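You operate a simulated robot arm through the tools that you are given. There is no shell and no other tool. Be economical: measure what you need, move in short steps, check, and stop when the job is done.

You run a simulated robot arm. Do the job below in one go: nothing can be reset, and whatever is moved stays where it is left.

## Task
Set the controls near the workbench under the window. At the end: the red dial is turned to 3; the yellow dial is turned to 5; the tester switch is switched on; the blue dial is turned to 2; whatever was shut is shut again. Leave all else as you found it, and nothing knocked over.

Only the result counts: the job must be done as asked and must still hold three seconds after the hand-in. Knocking over, shifting, dropping, spilling or breaking anything else fails it.

## Robot
A 7-joint arm with a two-finger parallel gripper, fixed in place. Base frame: the origin is at the foot of the arm, x ahead of it, y to its left, z up. Units: m, rad, N and s.
With the tool pointing down near the work surface it reaches from about 0.18 to 0.72 m from the base axis. Its first joint turns from -2.897 to 2.897 rad. Payload 1.57 kg.
The tool frame sits at the grasp point between the pads (the TCP): z along the fingers, y along the line on which they close. The tips reach 0.03 m beyond it. The gripper opens to 0.11 m. The fingers are 0.024 m wide and 0.012 m thick; the gripper's body (0.048 by 0.112 m) begins 0.078 m behind the TCP.
Orientation is that of the tool frame in the base frame, as a unit quaternion [x, y, z, w]. With the fingers straight down and closing along the base's y, the tool's x points along the base's -x, its y along +y and its z along -z.

## Interface
- The arm moves only by the tool move_arm. Its argument "motion" is a list of rows, each a list of 7 numbers: the shift along the base's x, y, z in units of 150 mm (1.0 is 150 mm), then the turn, a rotation vector about the base's x, y, z in units of 180 degrees (1.0 is 180 degrees), then the gripper command, from -1 (shut) to 1 (fully open), values between in proportion. In form: [[tx, ty, tz, wx, wy, wz, fingers], ...]. A call has 1 to 8 rows; each row is the pose to reach, as a shift and turn from the pose commanded when the call began. A call with a number of a shift or a turn outside -1 to 1 is refused whole. A row lasts 0.2 s, in which the tool goes at most 0.05 m and 0.15 rad; a call with a longer step from one row to the next is refused whole, and so is a gripper value outside its range. Where a pose cannot be reached the arm comes as near as it can. A force on the tool above 40 N (or 10 N above the force at the start of the call, whichever is more), or a blocked arm, ends the call early, and 0.2 s more pass. Each finger travels about 0.045 m/s and halts on what it meets, pressing with about 24 N; the grip force reading is that of the motor and also rises with nothing between the fingers. The clock runs only during rows and for 0.2 s after the last one: add rows that repeat a pose to give the fingers time. It gives the time, the measured TCP pose, the force on the tool (base axes), the opening and the grip force at its end, in the units of the frame above (readings bear some noise).
- Cameras (640 x 400 px; columns grow to the right, rows downward): "scene" is fixed at [0.3992, -0.6478, 1.5465]; the picture's right is [0.96, 0.28, 0.00], its down [0.22, -0.73, -0.65] and it looks along [-0.18, 0.62, -0.76] (base axes); focal length 291 px, centre (320, 200). "wrist" rides on the gripper at [-0.036, 0, -0.08] in the tool frame; the picture's right is [0.00, -1.00, 0.00], its down [0.97, 0.00, -0.24] and it looks along [0.24, 0.00, 0.97] (tool axes); focal length 218 px, centre (320, 200).
- grab_frame(camera): a new picture of that camera. It takes no simulated time.
- lift_body(by): slides the trunk up (or, below 0, down) by that many m; the arm rides with it, the base frame stays. It gives what a move gives, with no picture.
- probe_pixels(camera, pixels): for up to 12 pixels [column, row] of the newest picture of that camera ("zoom" is the newest enlarged one), the place [x, y, z] in the base frame of the surface seen there, good to about 0.003 m. It takes no simulated time.
- enlarge(camera, box): a new picture of the part [left, top, right, bottom] of that camera's present view, enlarged. It takes no simulated time.
- job_done(): hands the job in; it is judged then, once.

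Keep the steps short. Do not move on a guess: measure, check each grasp and each placing, and mend mistakes. In all there are 60 turns and 20 pictures (those below and enlarged ones count). Leave the gripper open and the arm clear of the work at the hand-in unless told otherwise, and finish with a single line.

The tools are called as name(argument=value, ...) on one line, values as JSON. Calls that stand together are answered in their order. move_arm: Moves the arm, as the interface text tells. Its arguments: {"type":"object","properties":{"motion":{"type":"array","items":{"type":"array","items":{"type":"number"}}}},"required":["motion"]} The other tools are called the same way: lift_body (by) slides the trunk up or down; grab_frame (camera) takes a picture; probe_pixels (camera, pixels) gives the place of the surface under pixels of a picture; enlarge (camera, box) takes an enlarged picture of a part of a camera's view; job_done () hands the job in.

At the start:

```text
clock: 0.0
position: [0.2754, -0.299, 1.2832]
orientation: [0.001, 1.0, 0.001, 0.0]
wrist_force: [0.4, -1.1, -0.2]
finger_gap: 0.1102
grasp_force: 0.1
trunk travel left (down, up): [-0.525, 0.065]
```

scene: 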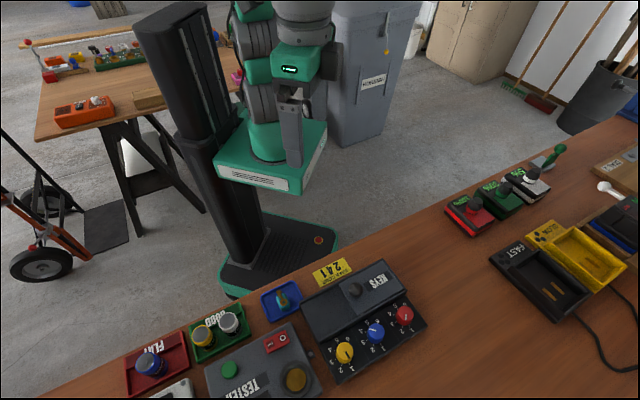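
wrist: 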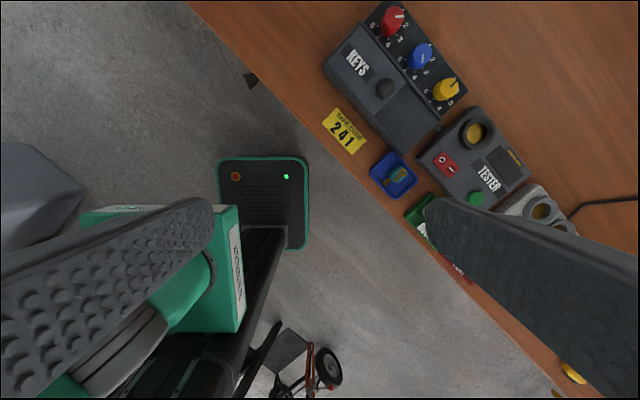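

I see a keys box with three dials (yellow ~345,352; blue ~375,332; red ~404,316) and a tester at ~(265,375). I'll enlarge both views to read them.

enlarge(camera="scene", box=[180, 250, 440, 400])

enlarge(camera="wrist", box=[310, 0, 550, 220])

```text
2.46 times, centred on (310, 325) of scene
```

zoom: 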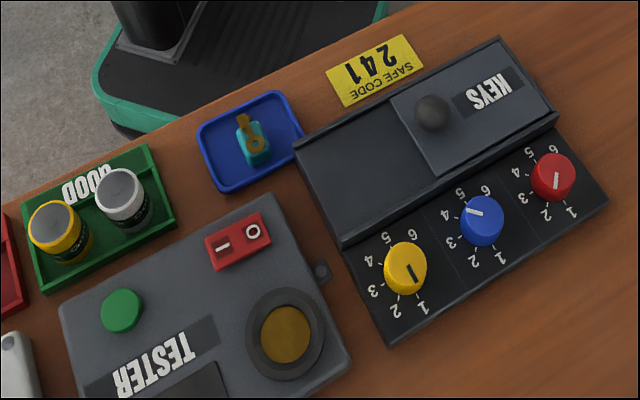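

```text
1.82 times, centred on (430, 110) of wrist
```

zoom: 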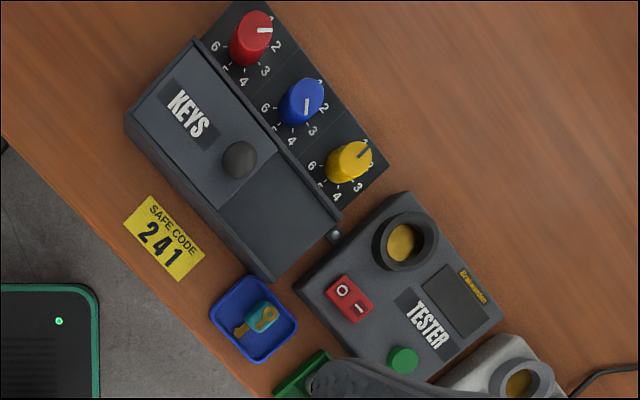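

I'll measure knob tops, the panel, digits and the switch in the wrist zoom.

probe_pixels(camera="zoom", pixels=[[253, 26], [307, 95], [352, 155], [342, 291], [359, 308], [238, 158], [215, 47], [243, 82], [278, 47], [337, 196], [270, 92], [320, 270]])

```text
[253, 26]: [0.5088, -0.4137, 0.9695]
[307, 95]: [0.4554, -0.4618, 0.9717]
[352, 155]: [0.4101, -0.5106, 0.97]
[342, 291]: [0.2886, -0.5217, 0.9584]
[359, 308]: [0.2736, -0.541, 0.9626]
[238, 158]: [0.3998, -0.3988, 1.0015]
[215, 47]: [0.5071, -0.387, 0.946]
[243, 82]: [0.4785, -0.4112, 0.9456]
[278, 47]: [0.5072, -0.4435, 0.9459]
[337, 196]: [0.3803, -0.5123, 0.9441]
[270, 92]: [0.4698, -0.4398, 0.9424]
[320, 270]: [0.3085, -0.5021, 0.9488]
```

Knob tops lie near z=0.97 and the panel at 0.945; the dial row runs at about 45°. I'll move above the dial row, yawing -45° so the fingers close along the row, and look from closer.

move_arm(motion=[[0.125, -0.125, -0.1, 0, 0, -0.031, 1], [0.25, -0.25, -0.2, 0, 0, -0.0625, 1], [0.375, -0.375, -0.3, 0, 0, -0.094, 1], [0.5, -0.5, -0.4, 0, 0, -0.125, 1], [0.625, -0.625, -0.5, 0, 0, -0.156, 1], [0.75, -0.75, -0.6, 0, 0, -0.1875, 1], [0.875, -0.875, -0.7, 0, 0, -0.219, 1], [1, -1, -0.8, 0, 0, -0.25, 1]])

enlarge(camera="wrist", box=[200, 80, 440, 230])

```text
clock: 1.8
position: [0.4273, -0.45, 1.1605]
orientation: [0.384, 0.923, 0.0, 0.0]
wrist_force: [0.5, -0.1, -0.3]
finger_gap: 0.11
grasp_force: 0.1
trunk travel left (down, up): [-0.525, 0.065]
```

```text
2.67 times, centred on (320, 155) of wrist
```

zoom: 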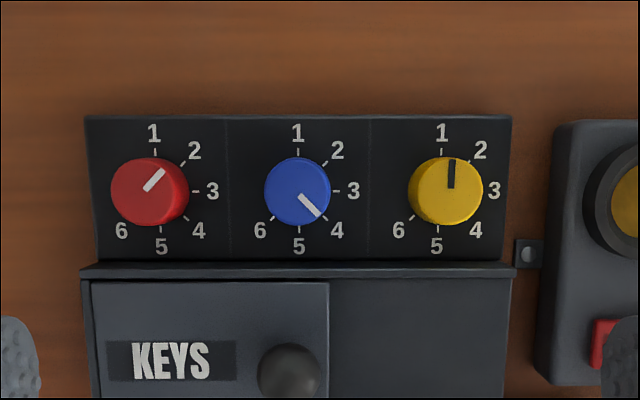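

Clear: red is at 2, blue at 4, yellow at 1 (1 is up, 45° per digit clockwise). Measuring knob edges and the lid lip.

probe_pixels(camera="zoom", pixels=[[114, 188], [180, 188], [148, 162], [148, 214], [267, 190], [328, 190], [297, 160], [297, 219], [416, 188], [480, 188], [297, 267], [400, 300]])

probe_pixels(camera="zoom", pixels=[[148, 188], [297, 190], [448, 187], [448, 162], [448, 212], [154, 152], [161, 232], [297, 152], [299, 230], [442, 150], [437, 230], [290, 360]])

```text
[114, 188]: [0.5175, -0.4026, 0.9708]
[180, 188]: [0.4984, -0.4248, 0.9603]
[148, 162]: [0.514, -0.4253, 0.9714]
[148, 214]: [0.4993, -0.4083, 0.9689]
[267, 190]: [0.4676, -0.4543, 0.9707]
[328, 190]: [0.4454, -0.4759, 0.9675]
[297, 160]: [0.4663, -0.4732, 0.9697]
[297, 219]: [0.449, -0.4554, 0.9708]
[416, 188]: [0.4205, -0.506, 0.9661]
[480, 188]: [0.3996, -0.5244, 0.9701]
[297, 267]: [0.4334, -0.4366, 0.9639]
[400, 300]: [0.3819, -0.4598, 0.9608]
```

```text
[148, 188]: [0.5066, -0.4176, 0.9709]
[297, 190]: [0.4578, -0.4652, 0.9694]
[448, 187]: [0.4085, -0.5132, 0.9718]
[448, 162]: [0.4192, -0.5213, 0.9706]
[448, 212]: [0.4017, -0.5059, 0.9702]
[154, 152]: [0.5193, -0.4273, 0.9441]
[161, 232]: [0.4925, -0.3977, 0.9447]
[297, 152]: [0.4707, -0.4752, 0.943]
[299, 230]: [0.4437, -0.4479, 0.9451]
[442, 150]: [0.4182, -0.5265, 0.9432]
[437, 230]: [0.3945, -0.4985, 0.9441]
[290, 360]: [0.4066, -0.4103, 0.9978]
```

Knob centres: red (0.5065,-0.415), blue (0.457,-0.464), yellow (0.408,-0.5135), ~30 mm across. Going above red with a half-open gripper.

move_arm(motion=[[0.13, 0.06, -0.16, 0, 0, 0, 0.2], [0.265, 0.117, -0.33, 0, 0, 0, 0], [0.4, 0.175, -0.5, 0, 0, 0, 0], [0.53, 0.233, -0.667, 0, 0, 0, 0], [0.53, 0.233, -0.667, 0, 0, 0, 0], [0.53, 0.233, -0.667, 0, 0, 0, 0]])

```text
clock: 3.2
position: [0.5087, -0.4135, 1.0641]
orientation: [0.383, 0.924, 0.0, 0.0]
wrist_force: [-0.4, -0.1, 0.7]
finger_gap: 0.0549
grasp_force: 0.1
trunk travel left (down, up): [-0.525, 0.065]
```

Within 2 mm; I correct that and descend so the tips reach 0.952, around the red knob.

move_arm(motion=[[-0.014, -0.01, -0.2, 0, 0, 0, 0], [-0.014, -0.01, -0.4, 0, 0, 0, 0], [-0.014, -0.01, -0.54, 0, 0, 0, 0], [-0.014, -0.01, -0.54, 0, 0, 0, 0]])

move_arm(motion=[[0, 0, 0, 0, 0, 0, -0.4], [0, 0, 0, 0, 0, 0, -0.6], [0, 0, 0, 0, 0, 0, -0.6], [0, 0, 0, 0, 0, 0, -0.6]])

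```text
clock: 4.2
position: [0.5048, -0.4147, 0.9802]
orientation: [0.382, 0.924, 0.0, 0.0]
wrist_force: [0.1, -0.1, 0.2]
finger_gap: 0.055
grasp_force: 0.1
trunk travel left (down, up): [-0.525, 0.065]
```

```text
clock: 5.2
position: [0.5058, -0.4132, 0.9813]
orientation: [0.382, 0.924, -0.001, -0.001]
wrist_force: [10.7, 9.8, 0.5]
finger_gap: 0.031
grasp_force: 35.0
trunk travel left (down, up): [-0.525, 0.065]
```

Gripped at 31 mm with a ~14 N side force towards +x+y: the knob is slightly further along the row. I relieve it with a 1.5 mm shift and then turn -45° (2→3).

move_arm(motion=[[0.01, 0.01, 0, 0, 0, 0, -0.6], [0.01, 0.01, 0, 0, 0, 0, -0.6]])

```text
clock: 5.8
position: [0.506, -0.4143, 0.982]
orientation: [0.383, 0.924, -0.001, -0.002]
wrist_force: [4.3, 6.4, -4.1]
finger_gap: 0.031
grasp_force: 40.1
trunk travel left (down, up): [-0.525, 0.065]
```

move_arm(motion=[[0.005, 0.005, 0, 0, 0, -0.042, -0.6], [0.005, 0.005, 0, 0, 0, -0.084, -0.6], [0.005, 0.005, 0, 0, 0, -0.126, -0.6], [0.005, 0.005, 0, 0, 0, -0.168, -0.6], [0.005, 0.005, 0, 0, 0, -0.21, -0.6], [0.005, 0.005, 0, 0, 0, -0.25, -0.6], [0.005, 0.005, 0, 0, 0, -0.25, -0.6]])

```text
clock: 7.4
position: [0.5067, -0.4142, 0.9799]
orientation: [0.709, 0.705, 0.0, 0.0]
wrist_force: [-15.0, -4.7, -3.2]
finger_gap: 0.0309
grasp_force: 39.9
trunk travel left (down, up): [-0.525, 0.065]
```

The turn completed. I open to ~50 mm, rise, and move back over the row centre to look.

move_arm(motion=[[0, 0, 0, 0, 0, 0, -0.1], [0, 0, 0, 0, 0, 0, -0.1], [0, 0, 0.25, 0, 0, 0, -0.1], [0, 0, 0.5, 0, 0, 0, -0.1], [-0.16, -0.16, 0.6, 0, 0, 0, 0], [-0.33, -0.33, 0.6, 0, 0, 0, 0], [-0.33, -0.33, 0.6, 0, 0, 0, 0], [-0.33, -0.33, 0.6, 0, 0, 0, 0]])

grab_frame(camera="wrist")

```text
clock: 9.2
position: [0.4564, -0.4625, 1.069]
orientation: [0.707, 0.707, 0.0, 0.0]
wrist_force: [0.0, 0.4, 0.6]
finger_gap: 0.0551
grasp_force: 0.0
trunk travel left (down, up): [-0.525, 0.065]
```

```text
14 pictures are left
```

wrist: 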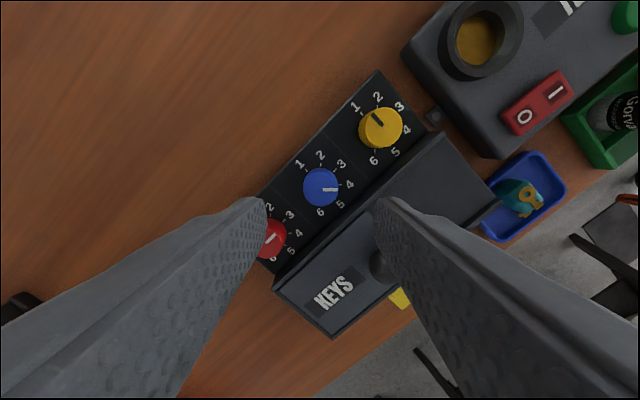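

Red now points towards 3 (I'll check later). Descending on blue with a 44 mm opening, closing axis at 45° to the row, clear of the lid lip.

move_arm(motion=[[0.006, -0.004, -0.15, 0, 0, 0, -0.2], [0.006, -0.004, -0.35, 0, 0, 0, -0.2], [0.006, -0.004, -0.58, 0, 0, 0, -0.2], [0.006, -0.004, -0.58, 0, 0, 0, -0.2]])

move_arm(motion=[[0, 0, 0, 0, 0, 0, -0.6], [0, 0, 0, 0, 0, 0, -0.6], [0, 0, 0, 0, 0, 0, -0.6]])

```text
clock: 10.2
position: [0.4594, -0.4612, 0.9823]
orientation: [0.707, 0.707, 0.001, 0.0]
wrist_force: [-0.7, 1.4, -0.2]
finger_gap: 0.0441
grasp_force: 0.1
trunk travel left (down, up): [-0.525, 0.065]
```

```text
clock: 11.0
position: [0.4594, -0.4616, 0.9836]
orientation: [0.708, 0.707, 0.0, -0.002]
wrist_force: [-16.1, -1.7, -2.3]
finger_gap: 0.0361
grasp_force: 8.1
trunk travel left (down, up): [-0.525, 0.065]
```

One finger touches first (-16 N in x). I ease the tool -2 mm in x and keep closing.

move_arm(motion=[[-0.013, 0, 0, 0, 0, 0, -0.6], [-0.013, 0, 0, 0, 0, 0, -0.6], [-0.013, 0, 0, 0, 0, 0, -0.6]])

```text
clock: 11.8
position: [0.4559, -0.4633, 0.9837]
orientation: [0.708, 0.706, 0.001, 0.0]
wrist_force: [-11.9, 0.4, -4.1]
finger_gap: 0.033
grasp_force: 6.5
trunk travel left (down, up): [-0.525, 0.065]
```

move_arm(motion=[[-0.009, 0, 0, 0, 0, 0, -0.7], [-0.009, 0, 0, 0, 0, 0, -0.7], [-0.009, 0, 0, 0, 0, 0, -0.7]])

```text
clock: 12.6
position: [0.456, -0.4619, 0.9843]
orientation: [0.707, 0.707, 0.0, 0.002]
wrist_force: [-3.6, -1.3, 3.3]
finger_gap: 0.0309
grasp_force: 38.3
trunk travel left (down, up): [-0.525, 0.065]
```

Firm grip at 31 mm, low side force. Turning blue counter-clockwise 90° (4→2) in two halves.

move_arm(motion=[[0, 0, 0, 0, 0, 0.042, -0.7], [0, 0, 0, 0, 0, 0.084, -0.7], [0, 0, 0, 0, 0, 0.126, -0.7], [0, 0, 0, 0, 0, 0.168, -0.7], [0, 0, 0, 0, 0, 0.21, -0.7], [0, 0, 0, 0, 0, 0.25, -0.7]])

move_arm(motion=[[0, 0, 0, 0, 0, 0.042, -0.7], [0, 0, 0, 0, 0, 0.084, -0.7], [0, 0, 0, 0, 0, 0.126, -0.7], [0, 0, 0, 0, 0, 0.168, -0.7], [0, 0, 0, 0, 0, 0.21, -0.7], [0, 0, 0, 0, 0, 0.25, -0.7], [0, 0, 0, 0, 0, 0.25, -0.7]])

```text
clock: 14.0
position: [0.4545, -0.4621, 0.984]
orientation: [0.381, 0.925, 0.0, 0.0]
wrist_force: [3.9, -2.1, 4.2]
finger_gap: 0.0308
grasp_force: 39.7
trunk travel left (down, up): [-0.525, 0.065]
```

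```text
clock: 15.6
position: [0.4562, -0.4627, 0.9843]
orientation: [-0.001, 1.0, -0.001, 0.0]
wrist_force: [7.7, -1.3, 10.2]
finger_gap: 0.0307
grasp_force: 40.0
trunk travel left (down, up): [-0.525, 0.065]
```

Blue done, now release, rise and go above yellow.

move_arm(motion=[[0, 0, 0, 0, 0, 0, -0.2], [0, 0, 0, 0, 0, 0, -0.2], [0, 0, 0.25, 0, 0, 0, -0.2], [0, 0, 0.5, 0, 0, 0, -0.2], [-0.16, -0.16, 0.58, 0, 0, 0, -0.2], [-0.327, -0.327, 0.58, 0, 0, 0, -0.2], [-0.327, -0.327, 0.58, 0, 0, 0, -0.2], [-0.327, -0.327, 0.58, 0, 0, 0, -0.2]])

grab_frame(camera="wrist")

```text
clock: 17.4
position: [0.4049, -0.5115, 1.069]
orientation: [0.0, 1.0, 0.0, 0.0]
wrist_force: [-0.4, -0.1, 0.2]
finger_gap: 0.044
grasp_force: 0.0
trunk travel left (down, up): [-0.525, 0.065]
```

```text
13 pictures are left
```

wrist: 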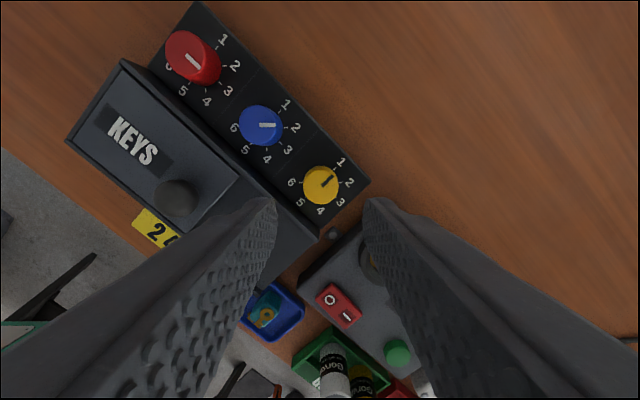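

Red is on 3, blue on 2. Yellow is centred at column 320; it needs +3 mm in x. Descending.

move_arm(motion=[[0.018, 0, -0.15, 0, 0, 0, -0.2], [0.018, 0, -0.35, 0, 0, 0, -0.2], [0.018, 0, -0.58, 0, 0, 0, -0.2], [0.018, 0, -0.58, 0, 0, 0, -0.2]])

move_arm(motion=[[0, 0, 0, 0, 0, 0, -0.7], [0, 0, 0, 0, 0, 0, -0.7], [0, 0, 0, 0, 0, 0, -0.7]])

```text
clock: 18.4
position: [0.4079, -0.5113, 0.9839]
orientation: [0.0, 1.0, 0.0, 0.0]
wrist_force: [0.1, -0.5, -0.2]
finger_gap: 0.0443
grasp_force: 0.1
trunk travel left (down, up): [-0.525, 0.065]
```

```text
clock: 19.2
position: [0.4099, -0.5112, 0.9844]
orientation: [0.0, 1.0, 0.001, 0.0]
wrist_force: [0.2, -2.2, -1.6]
finger_gap: 0.031
grasp_force: 33.2
trunk travel left (down, up): [-0.525, 0.065]
```

Good centred grip. Turning yellow clockwise 90° (1→3).

move_arm(motion=[[0, 0, 0, 0, 0, -0.042, -0.7], [0, 0, 0, 0, 0, -0.084, -0.7], [0, 0, 0, 0, 0, -0.126, -0.7], [0, 0, 0, 0, 0, -0.168, -0.7], [0, 0, 0, 0, 0, -0.21, -0.7], [0, 0, 0, 0, 0, -0.25, -0.7]])

move_arm(motion=[[0, 0, 0, 0, 0, -0.042, -0.7], [0, 0, 0, 0, 0, -0.084, -0.7], [0, 0, 0, 0, 0, -0.126, -0.7], [0, 0, 0, 0, 0, -0.168, -0.7], [0, 0, 0, 0, 0, -0.21, -0.7], [0, 0, 0, 0, 0, -0.25, -0.7], [0, 0, 0, 0, 0, -0.25, -0.7]])

```text
clock: 20.6
position: [0.4078, -0.5149, 0.9839]
orientation: [0.385, 0.923, 0.0, 0.0]
wrist_force: [0.1, -11.5, -2.4]
finger_gap: 0.0303
grasp_force: 40.1
trunk travel left (down, up): [-0.525, 0.065]
```

```text
clock: 22.2
position: [0.4061, -0.5146, 0.9847]
orientation: [0.708, 0.707, 0.002, 0.0]
wrist_force: [-12.3, -18.8, 7.9]
finger_gap: 0.0309
grasp_force: 39.7
trunk travel left (down, up): [-0.525, 0.065]
```

Release, rise 60 mm, turn the tool back +90° for a second bite, shifting ~1.5 mm towards -x,-y.

move_arm(motion=[[0, 0, 0, 0, 0, 0, -0.2], [0, 0, 0, 0, 0, 0, -0.2], [-0.008, -0.012, 0.2, 0, 0, 0, -0.2], [-0.008, -0.012, 0.4, 0, 0, 0, -0.2], [-0.008, -0.012, 0.4, 0, 0, 0.042, -0.2], [-0.008, -0.012, 0.4, 0, 0, 0.084, -0.2], [-0.008, -0.012, 0.4, 0, 0, 0.126, -0.2], [-0.008, -0.012, 0.4, 0, 0, 0.168, -0.2]])

move_arm(motion=[[0, 0, 0, 0, 0, 0.042, -0.2], [0, 0, 0, 0, 0, 0.084, -0.2], [0, 0, 0, 0, 0, 0.126, -0.2], [0, 0, 0, 0, 0, 0.168, -0.2], [0, 0, 0, 0, 0, 0.21, -0.2], [0, 0, 0, 0, 0, 0.252, -0.2], [0, 0, 0, 0, 0, 0.294, -0.2], [0, 0, 0, 0, 0, 0.332, -0.2]])

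enlarge(camera="wrist", box=[140, 0, 400, 240])

```text
clock: 24.0
position: [0.4079, -0.5147, 1.0428]
orientation: [0.497, 0.868, 0.001, 0.0]
wrist_force: [0.1, 0.0, 0.5]
finger_gap: 0.0438
grasp_force: 0.1
trunk travel left (down, up): [-0.525, 0.065]
```

```text
clock: 25.8
position: [0.4083, -0.5133, 1.043]
orientation: [-0.002, 1.0, 0.0, 0.0]
wrist_force: [0.0, 0.4, 0.3]
finger_gap: 0.0437
grasp_force: 0.0
trunk travel left (down, up): [-0.525, 0.065]
```

```text
1.67 times, centred on (270, 120) of wrist
```

zoom: 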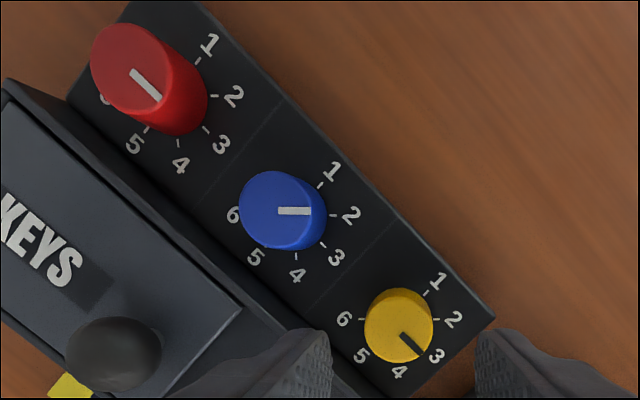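

Yellow is on 3. Descending for the second bite.

move_arm(motion=[[0, 0, -0.13, 0, 0, 0, -0.2], [0, 0, -0.26, 0, 0, 0, -0.2], [0, 0, -0.4, 0, 0, 0, -0.2], [0, 0, -0.4, 0, 0, 0, -0.2], [0, 0, -0.4, 0, 0, 0, -0.7], [0, 0, -0.4, 0, 0, 0, -0.7], [0, 0, -0.4, 0, 0, 0, -0.7]])

```text
clock: 27.4
position: [0.4099, -0.5118, 0.9844]
orientation: [0.0, 1.0, 0.0, -0.002]
wrist_force: [3.1, 22.0, 1.0]
finger_gap: 0.0309
grasp_force: 32.9
trunk travel left (down, up): [-0.525, 0.065]
```

Gripped; side force +22 N in y, so I ease +2 mm in y first, then turn.

move_arm(motion=[[0, 0.013, 0, 0, 0, 0, -0.7], [0, 0.013, 0, 0, 0, 0, -0.7]])

move_arm(motion=[[0, 0, 0, 0, 0, -0.042, -0.7], [0, 0, 0, 0, 0, -0.084, -0.7], [0, 0, 0, 0, 0, -0.126, -0.7], [0, 0, 0, 0, 0, -0.168, -0.7], [0, 0, 0, 0, 0, -0.21, -0.7], [0, 0, 0, 0, 0, -0.25, -0.7]])

move_arm(motion=[[0, 0, 0, 0, 0, -0.042, -0.7], [0, 0, 0, 0, 0, -0.084, -0.7], [0, 0, 0, 0, 0, -0.126, -0.7], [0, 0, 0, 0, 0, -0.168, -0.7], [0, 0, 0, 0, 0, -0.21, -0.7], [0, 0, 0, 0, 0, -0.25, -0.7], [0, 0, 0, 0, 0, -0.25, -0.7]])

```text
clock: 28.0
position: [0.4087, -0.5112, 0.9828]
orientation: [-0.002, 1.0, -0.001, -0.001]
wrist_force: [10.1, 18.0, -1.3]
finger_gap: 0.0306
grasp_force: 40.0
trunk travel left (down, up): [-0.525, 0.065]
```

```text
clock: 29.4
position: [0.4086, -0.5144, 0.9846]
orientation: [0.384, 0.923, -0.001, 0.0]
wrist_force: [12.9, -4.7, -6.1]
finger_gap: 0.0308
grasp_force: 39.9
trunk travel left (down, up): [-0.525, 0.065]
```

```text
clock: 31.0
position: [0.4071, -0.5144, 0.9831]
orientation: [0.708, 0.706, -0.001, 0.0]
wrist_force: [0.9, -13.8, -1.6]
finger_gap: 0.0308
grasp_force: 40.2
trunk travel left (down, up): [-0.525, 0.065]
```

Release, rise 90 mm and go back up over the tester; yaw back to -45°.

move_arm(motion=[[0, 0, 0, 0, 0, 0, -0.2], [0, 0, 0, 0, 0, 0, -0.2], [0, 0, 0.3, 0, 0, 0, -0.2], [0, 0, 0.6, 0, 0, 0, -0.2], [0, 0, 0.9, 0, 0, 0.042, 0], [-0.25, -0.03, 0.9, 0, 0, 0.084, 0.4], [-0.5, -0.07, 0.9, 0, 0, 0.126, 0.8], [-0.75, -0.1, 0.9, 0, 0, 0.168, 1]])

move_arm(motion=[[0, 0, 0, 0, 0, 0.042, 1], [-0.05, 0, 0, 0, 0, 0.082, 1], [-0.08, 0, 0, 0, 0, 0.082, 1]])

grab_frame(camera="wrist")

```text
clock: 32.8
position: [0.2958, -0.5274, 1.1211]
orientation: [0.497, 0.868, 0.0, 0.0]
wrist_force: [0.0, 0.6, 1.6]
finger_gap: 0.1098
grasp_force: 0.0
trunk travel left (down, up): [-0.525, 0.065]
```

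```text
clock: 33.6
position: [0.2832, -0.5299, 1.1214]
orientation: [0.383, 0.924, 0.0, 0.0]
wrist_force: [-0.3, 0.5, 0.3]
finger_gap: 0.1102
grasp_force: 0.1
trunk travel left (down, up): [-0.525, 0.065]
```

```text
11 pictures are left
```

wrist: 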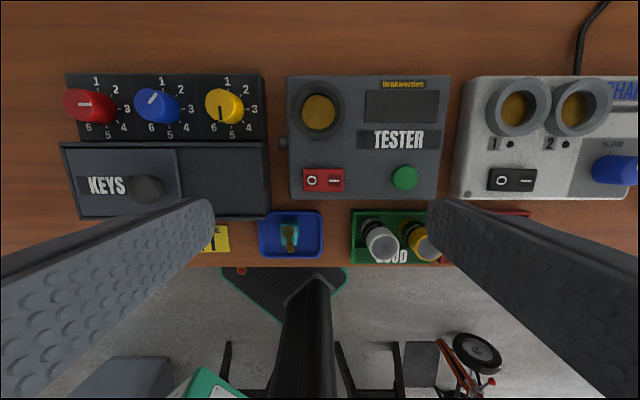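

Yellow points to 5. Now the tester rocker at (323,180): enlarge to see its details.

enlarge(camera="wrist", box=[280, 150, 370, 210])

probe_pixels(camera="wrist", pixels=[[305, 180], [312, 180], [320, 180], [327, 180], [334, 180], [341, 180], [334, 171], [334, 189], [312, 171], [312, 189], [350, 180], [298, 180]])

```text
6.67 times, centred on (325, 180) of wrist
```

zoom: 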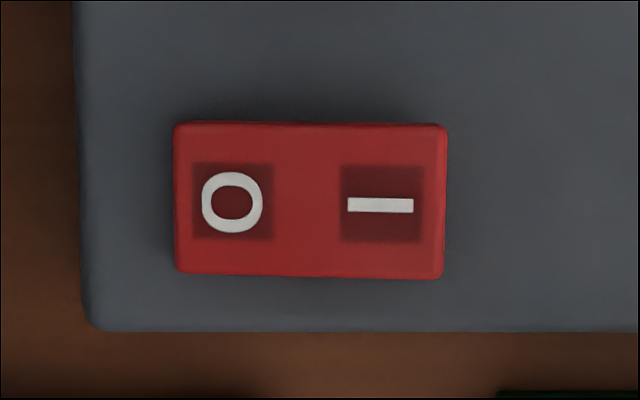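

```text
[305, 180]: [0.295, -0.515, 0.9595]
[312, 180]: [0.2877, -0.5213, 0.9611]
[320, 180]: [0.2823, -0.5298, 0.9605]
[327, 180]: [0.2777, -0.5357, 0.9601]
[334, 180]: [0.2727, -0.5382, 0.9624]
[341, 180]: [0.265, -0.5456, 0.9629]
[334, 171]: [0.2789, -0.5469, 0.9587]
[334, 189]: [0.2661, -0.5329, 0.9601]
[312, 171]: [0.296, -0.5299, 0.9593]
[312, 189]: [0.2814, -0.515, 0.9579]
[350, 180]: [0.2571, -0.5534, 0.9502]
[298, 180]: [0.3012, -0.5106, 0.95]
```

The rocker spans (0.295,-0.515) to (0.265,-0.546), I half raised, i.e. it's off. I close the fingers and hover over the I half.

move_arm(motion=[[-0.05, -0.038, 0, 0, 0, 0, -1], [-0.097, -0.076, 0, 0, 0, 0, -1], [-0.097, -0.076, -0.15, 0, 0, 0, -1], [-0.097, -0.076, -0.3, 0, 0, 0, -1], [-0.097, -0.076, -0.45, 0, 0, 0, -1], [-0.097, -0.076, -0.6, 0, 0, 0, -1], [-0.097, -0.076, -0.72, 0, 0, 0, -1], [-0.097, -0.076, -0.72, 0, 0, 0, -1]])

```text
clock: 35.4
position: [0.2689, -0.5385, 1.011]
orientation: [0.382, 0.924, 0.0, 0.001]
wrist_force: [0.3, -1.3, -0.7]
finger_gap: 0.0003
grasp_force: 21.5
trunk travel left (down, up): [-0.525, 0.065]
```

Tips are ~18 mm above the I half. Pressing down in small steps.

move_arm(motion=[[0, -0.013, -0.06, 0, 0, 0, -1], [0, -0.013, -0.1, 0, 0, 0, -1], [0, -0.013, -0.12, 0, 0, 0, -1], [0, -0.013, -0.14, 0, 0, 0, -1], [0, -0.013, -0.155, 0, 0, 0, -1], [0, -0.013, -0.17, 0, 0, 0, -1]])

```text
clock: 36.8
position: [0.2668, -0.5415, 0.9904]
orientation: [0.383, 0.924, -0.002, 0.002]
wrist_force: [-3.6, 4.2, 24.9]
finger_gap: 0.0
grasp_force: 21.4
trunk travel left (down, up): [-0.525, 0.065]
```

25 N of contact with tips at ~0.960. I lift and check the rocker.

move_arm(motion=[[0, 0, 0.2, 0, 0, 0, -1], [0.05, 0.05, 0.5, 0, 0, 0, -0.6], [0.1, 0.1, 0.8, 0, 0, 0, 0], [0.1, 0.1, 0.9, 0, 0, 0, 0.5], [0.1, 0.1, 0.9, 0, 0, 0, 1], [0.1, 0.1, 0.9, 0, 0, 0, 1], [0.1, 0.1, 0.9, 0, 0, 0, 1]])

enlarge(camera="wrist", box=[280, 140, 370, 200])

```text
clock: 38.4
position: [0.2847, -0.524, 1.1216]
orientation: [0.384, 0.923, 0.0, -0.001]
wrist_force: [0.2, 0.7, 0.0]
finger_gap: 0.1098
grasp_force: 0.0
trunk travel left (down, up): [-0.525, 0.065]
```

```text
6.67 times, centred on (325, 170) of wrist
```

zoom: 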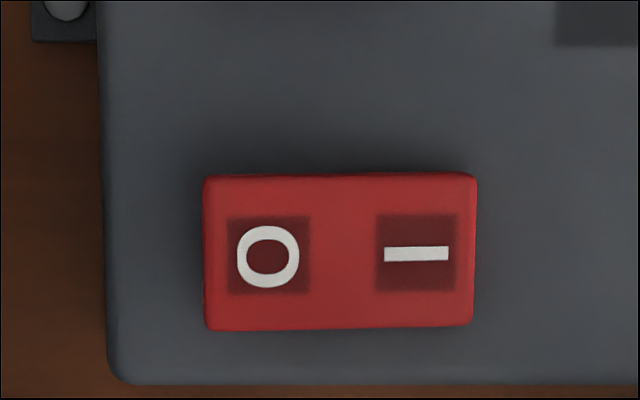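

The left (O) edge is now relatively larger than before. Measuring heights of both halves to confirm.

probe_pixels(camera="zoom", pixels=[[220, 220], [220, 255], [220, 300], [232, 230], [232, 290], [330, 255], [460, 200], [460, 255], [460, 300], [440, 210], [440, 290], [420, 230]])

grab_frame(camera="scene")

```text
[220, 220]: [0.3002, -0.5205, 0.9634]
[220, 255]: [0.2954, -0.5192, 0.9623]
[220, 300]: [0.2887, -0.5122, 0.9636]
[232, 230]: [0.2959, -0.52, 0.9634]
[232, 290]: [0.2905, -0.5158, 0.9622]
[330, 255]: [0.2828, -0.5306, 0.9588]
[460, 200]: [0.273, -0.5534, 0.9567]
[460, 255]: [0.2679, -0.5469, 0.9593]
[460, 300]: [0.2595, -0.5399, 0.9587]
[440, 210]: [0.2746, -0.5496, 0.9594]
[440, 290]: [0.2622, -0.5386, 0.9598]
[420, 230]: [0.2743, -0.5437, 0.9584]
```

```text
8 pictures are left
```

scene: 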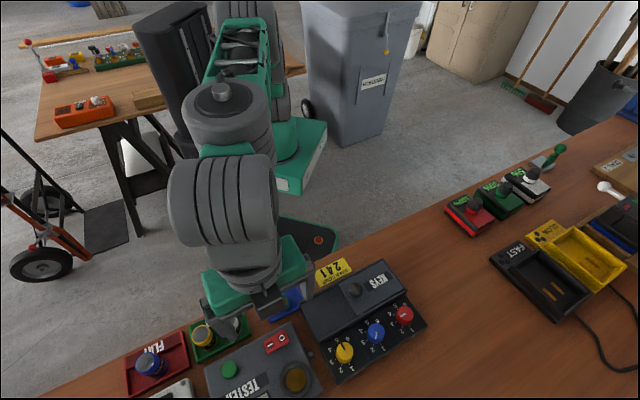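

The O side is now raised (0.963) and the I side down (0.959): it is on. Going over the dials for a final overhead check.

move_arm(motion=[[0.2, 0.1, 0.1, 0, 0, 0, 1], [0.4, 0.2, 0.2, 0, 0, 0, 1], [0.6, 0.3, 0.27, 0, 0, 0, 1], [0.8, 0.4, 0.27, 0, 0, 0, 1], [0.95, 0.5, 0.27, 0, 0, 0, 1], [0.95, 0.5, 0.27, 0, 0, 0, 1]])

enlarge(camera="wrist", box=[200, 80, 440, 230])

```text
clock: 39.8
position: [0.4265, -0.4535, 1.1616]
orientation: [0.383, 0.924, 0.001, 0.0]
wrist_force: [-0.2, 0.1, -0.8]
finger_gap: 0.11
grasp_force: 0.1
trunk travel left (down, up): [-0.525, 0.065]
```

```text
2.67 times, centred on (320, 155) of wrist
```

zoom: 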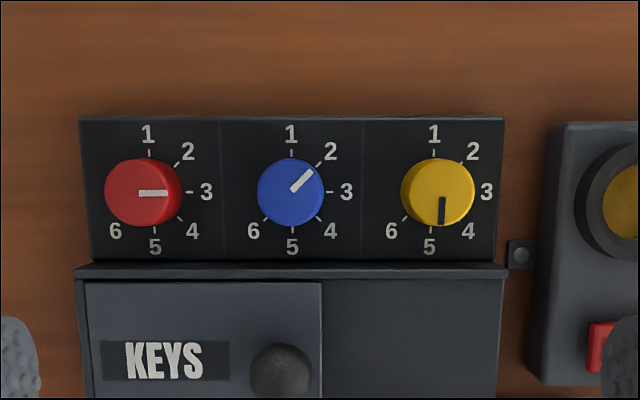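

All three read right: red 3, blue 2, yellow 5, lid unchanged. I retract the arm upwards and back, then hand in.

move_arm(motion=[[-0.1, 0.1, 0.15, 0, 0, 0, 1], [-0.25, 0.25, 0.3, 0, 0, 0, 1], [-0.4, 0.4, 0.45, 0, 0, 0, 1], [-0.55, 0.55, 0.6, 0, 0, 0, 1], [-0.7, 0.7, 0.75, 0, 0, 0, 1], [-0.85, 0.85, 0.8, 0, 0, 0, 1], [-0.95, 0.95, 0.8, 0, 0, 0, 1]])

job_done()

```text
clock: 41.4
position: [0.2834, -0.3062, 1.2813]
orientation: [0.383, 0.924, 0.0, 0.0]
wrist_force: [0.1, 0.2, 0.0]
finger_gap: 0.1097
grasp_force: 0.1
trunk travel left (down, up): [-0.525, 0.065]
```

```text
The job is handed in.
```

Job handed in: red dial on 3, yellow on 5, blue on 2, tester switched on; nothing was opened, and the arm is clear with the gripper open.
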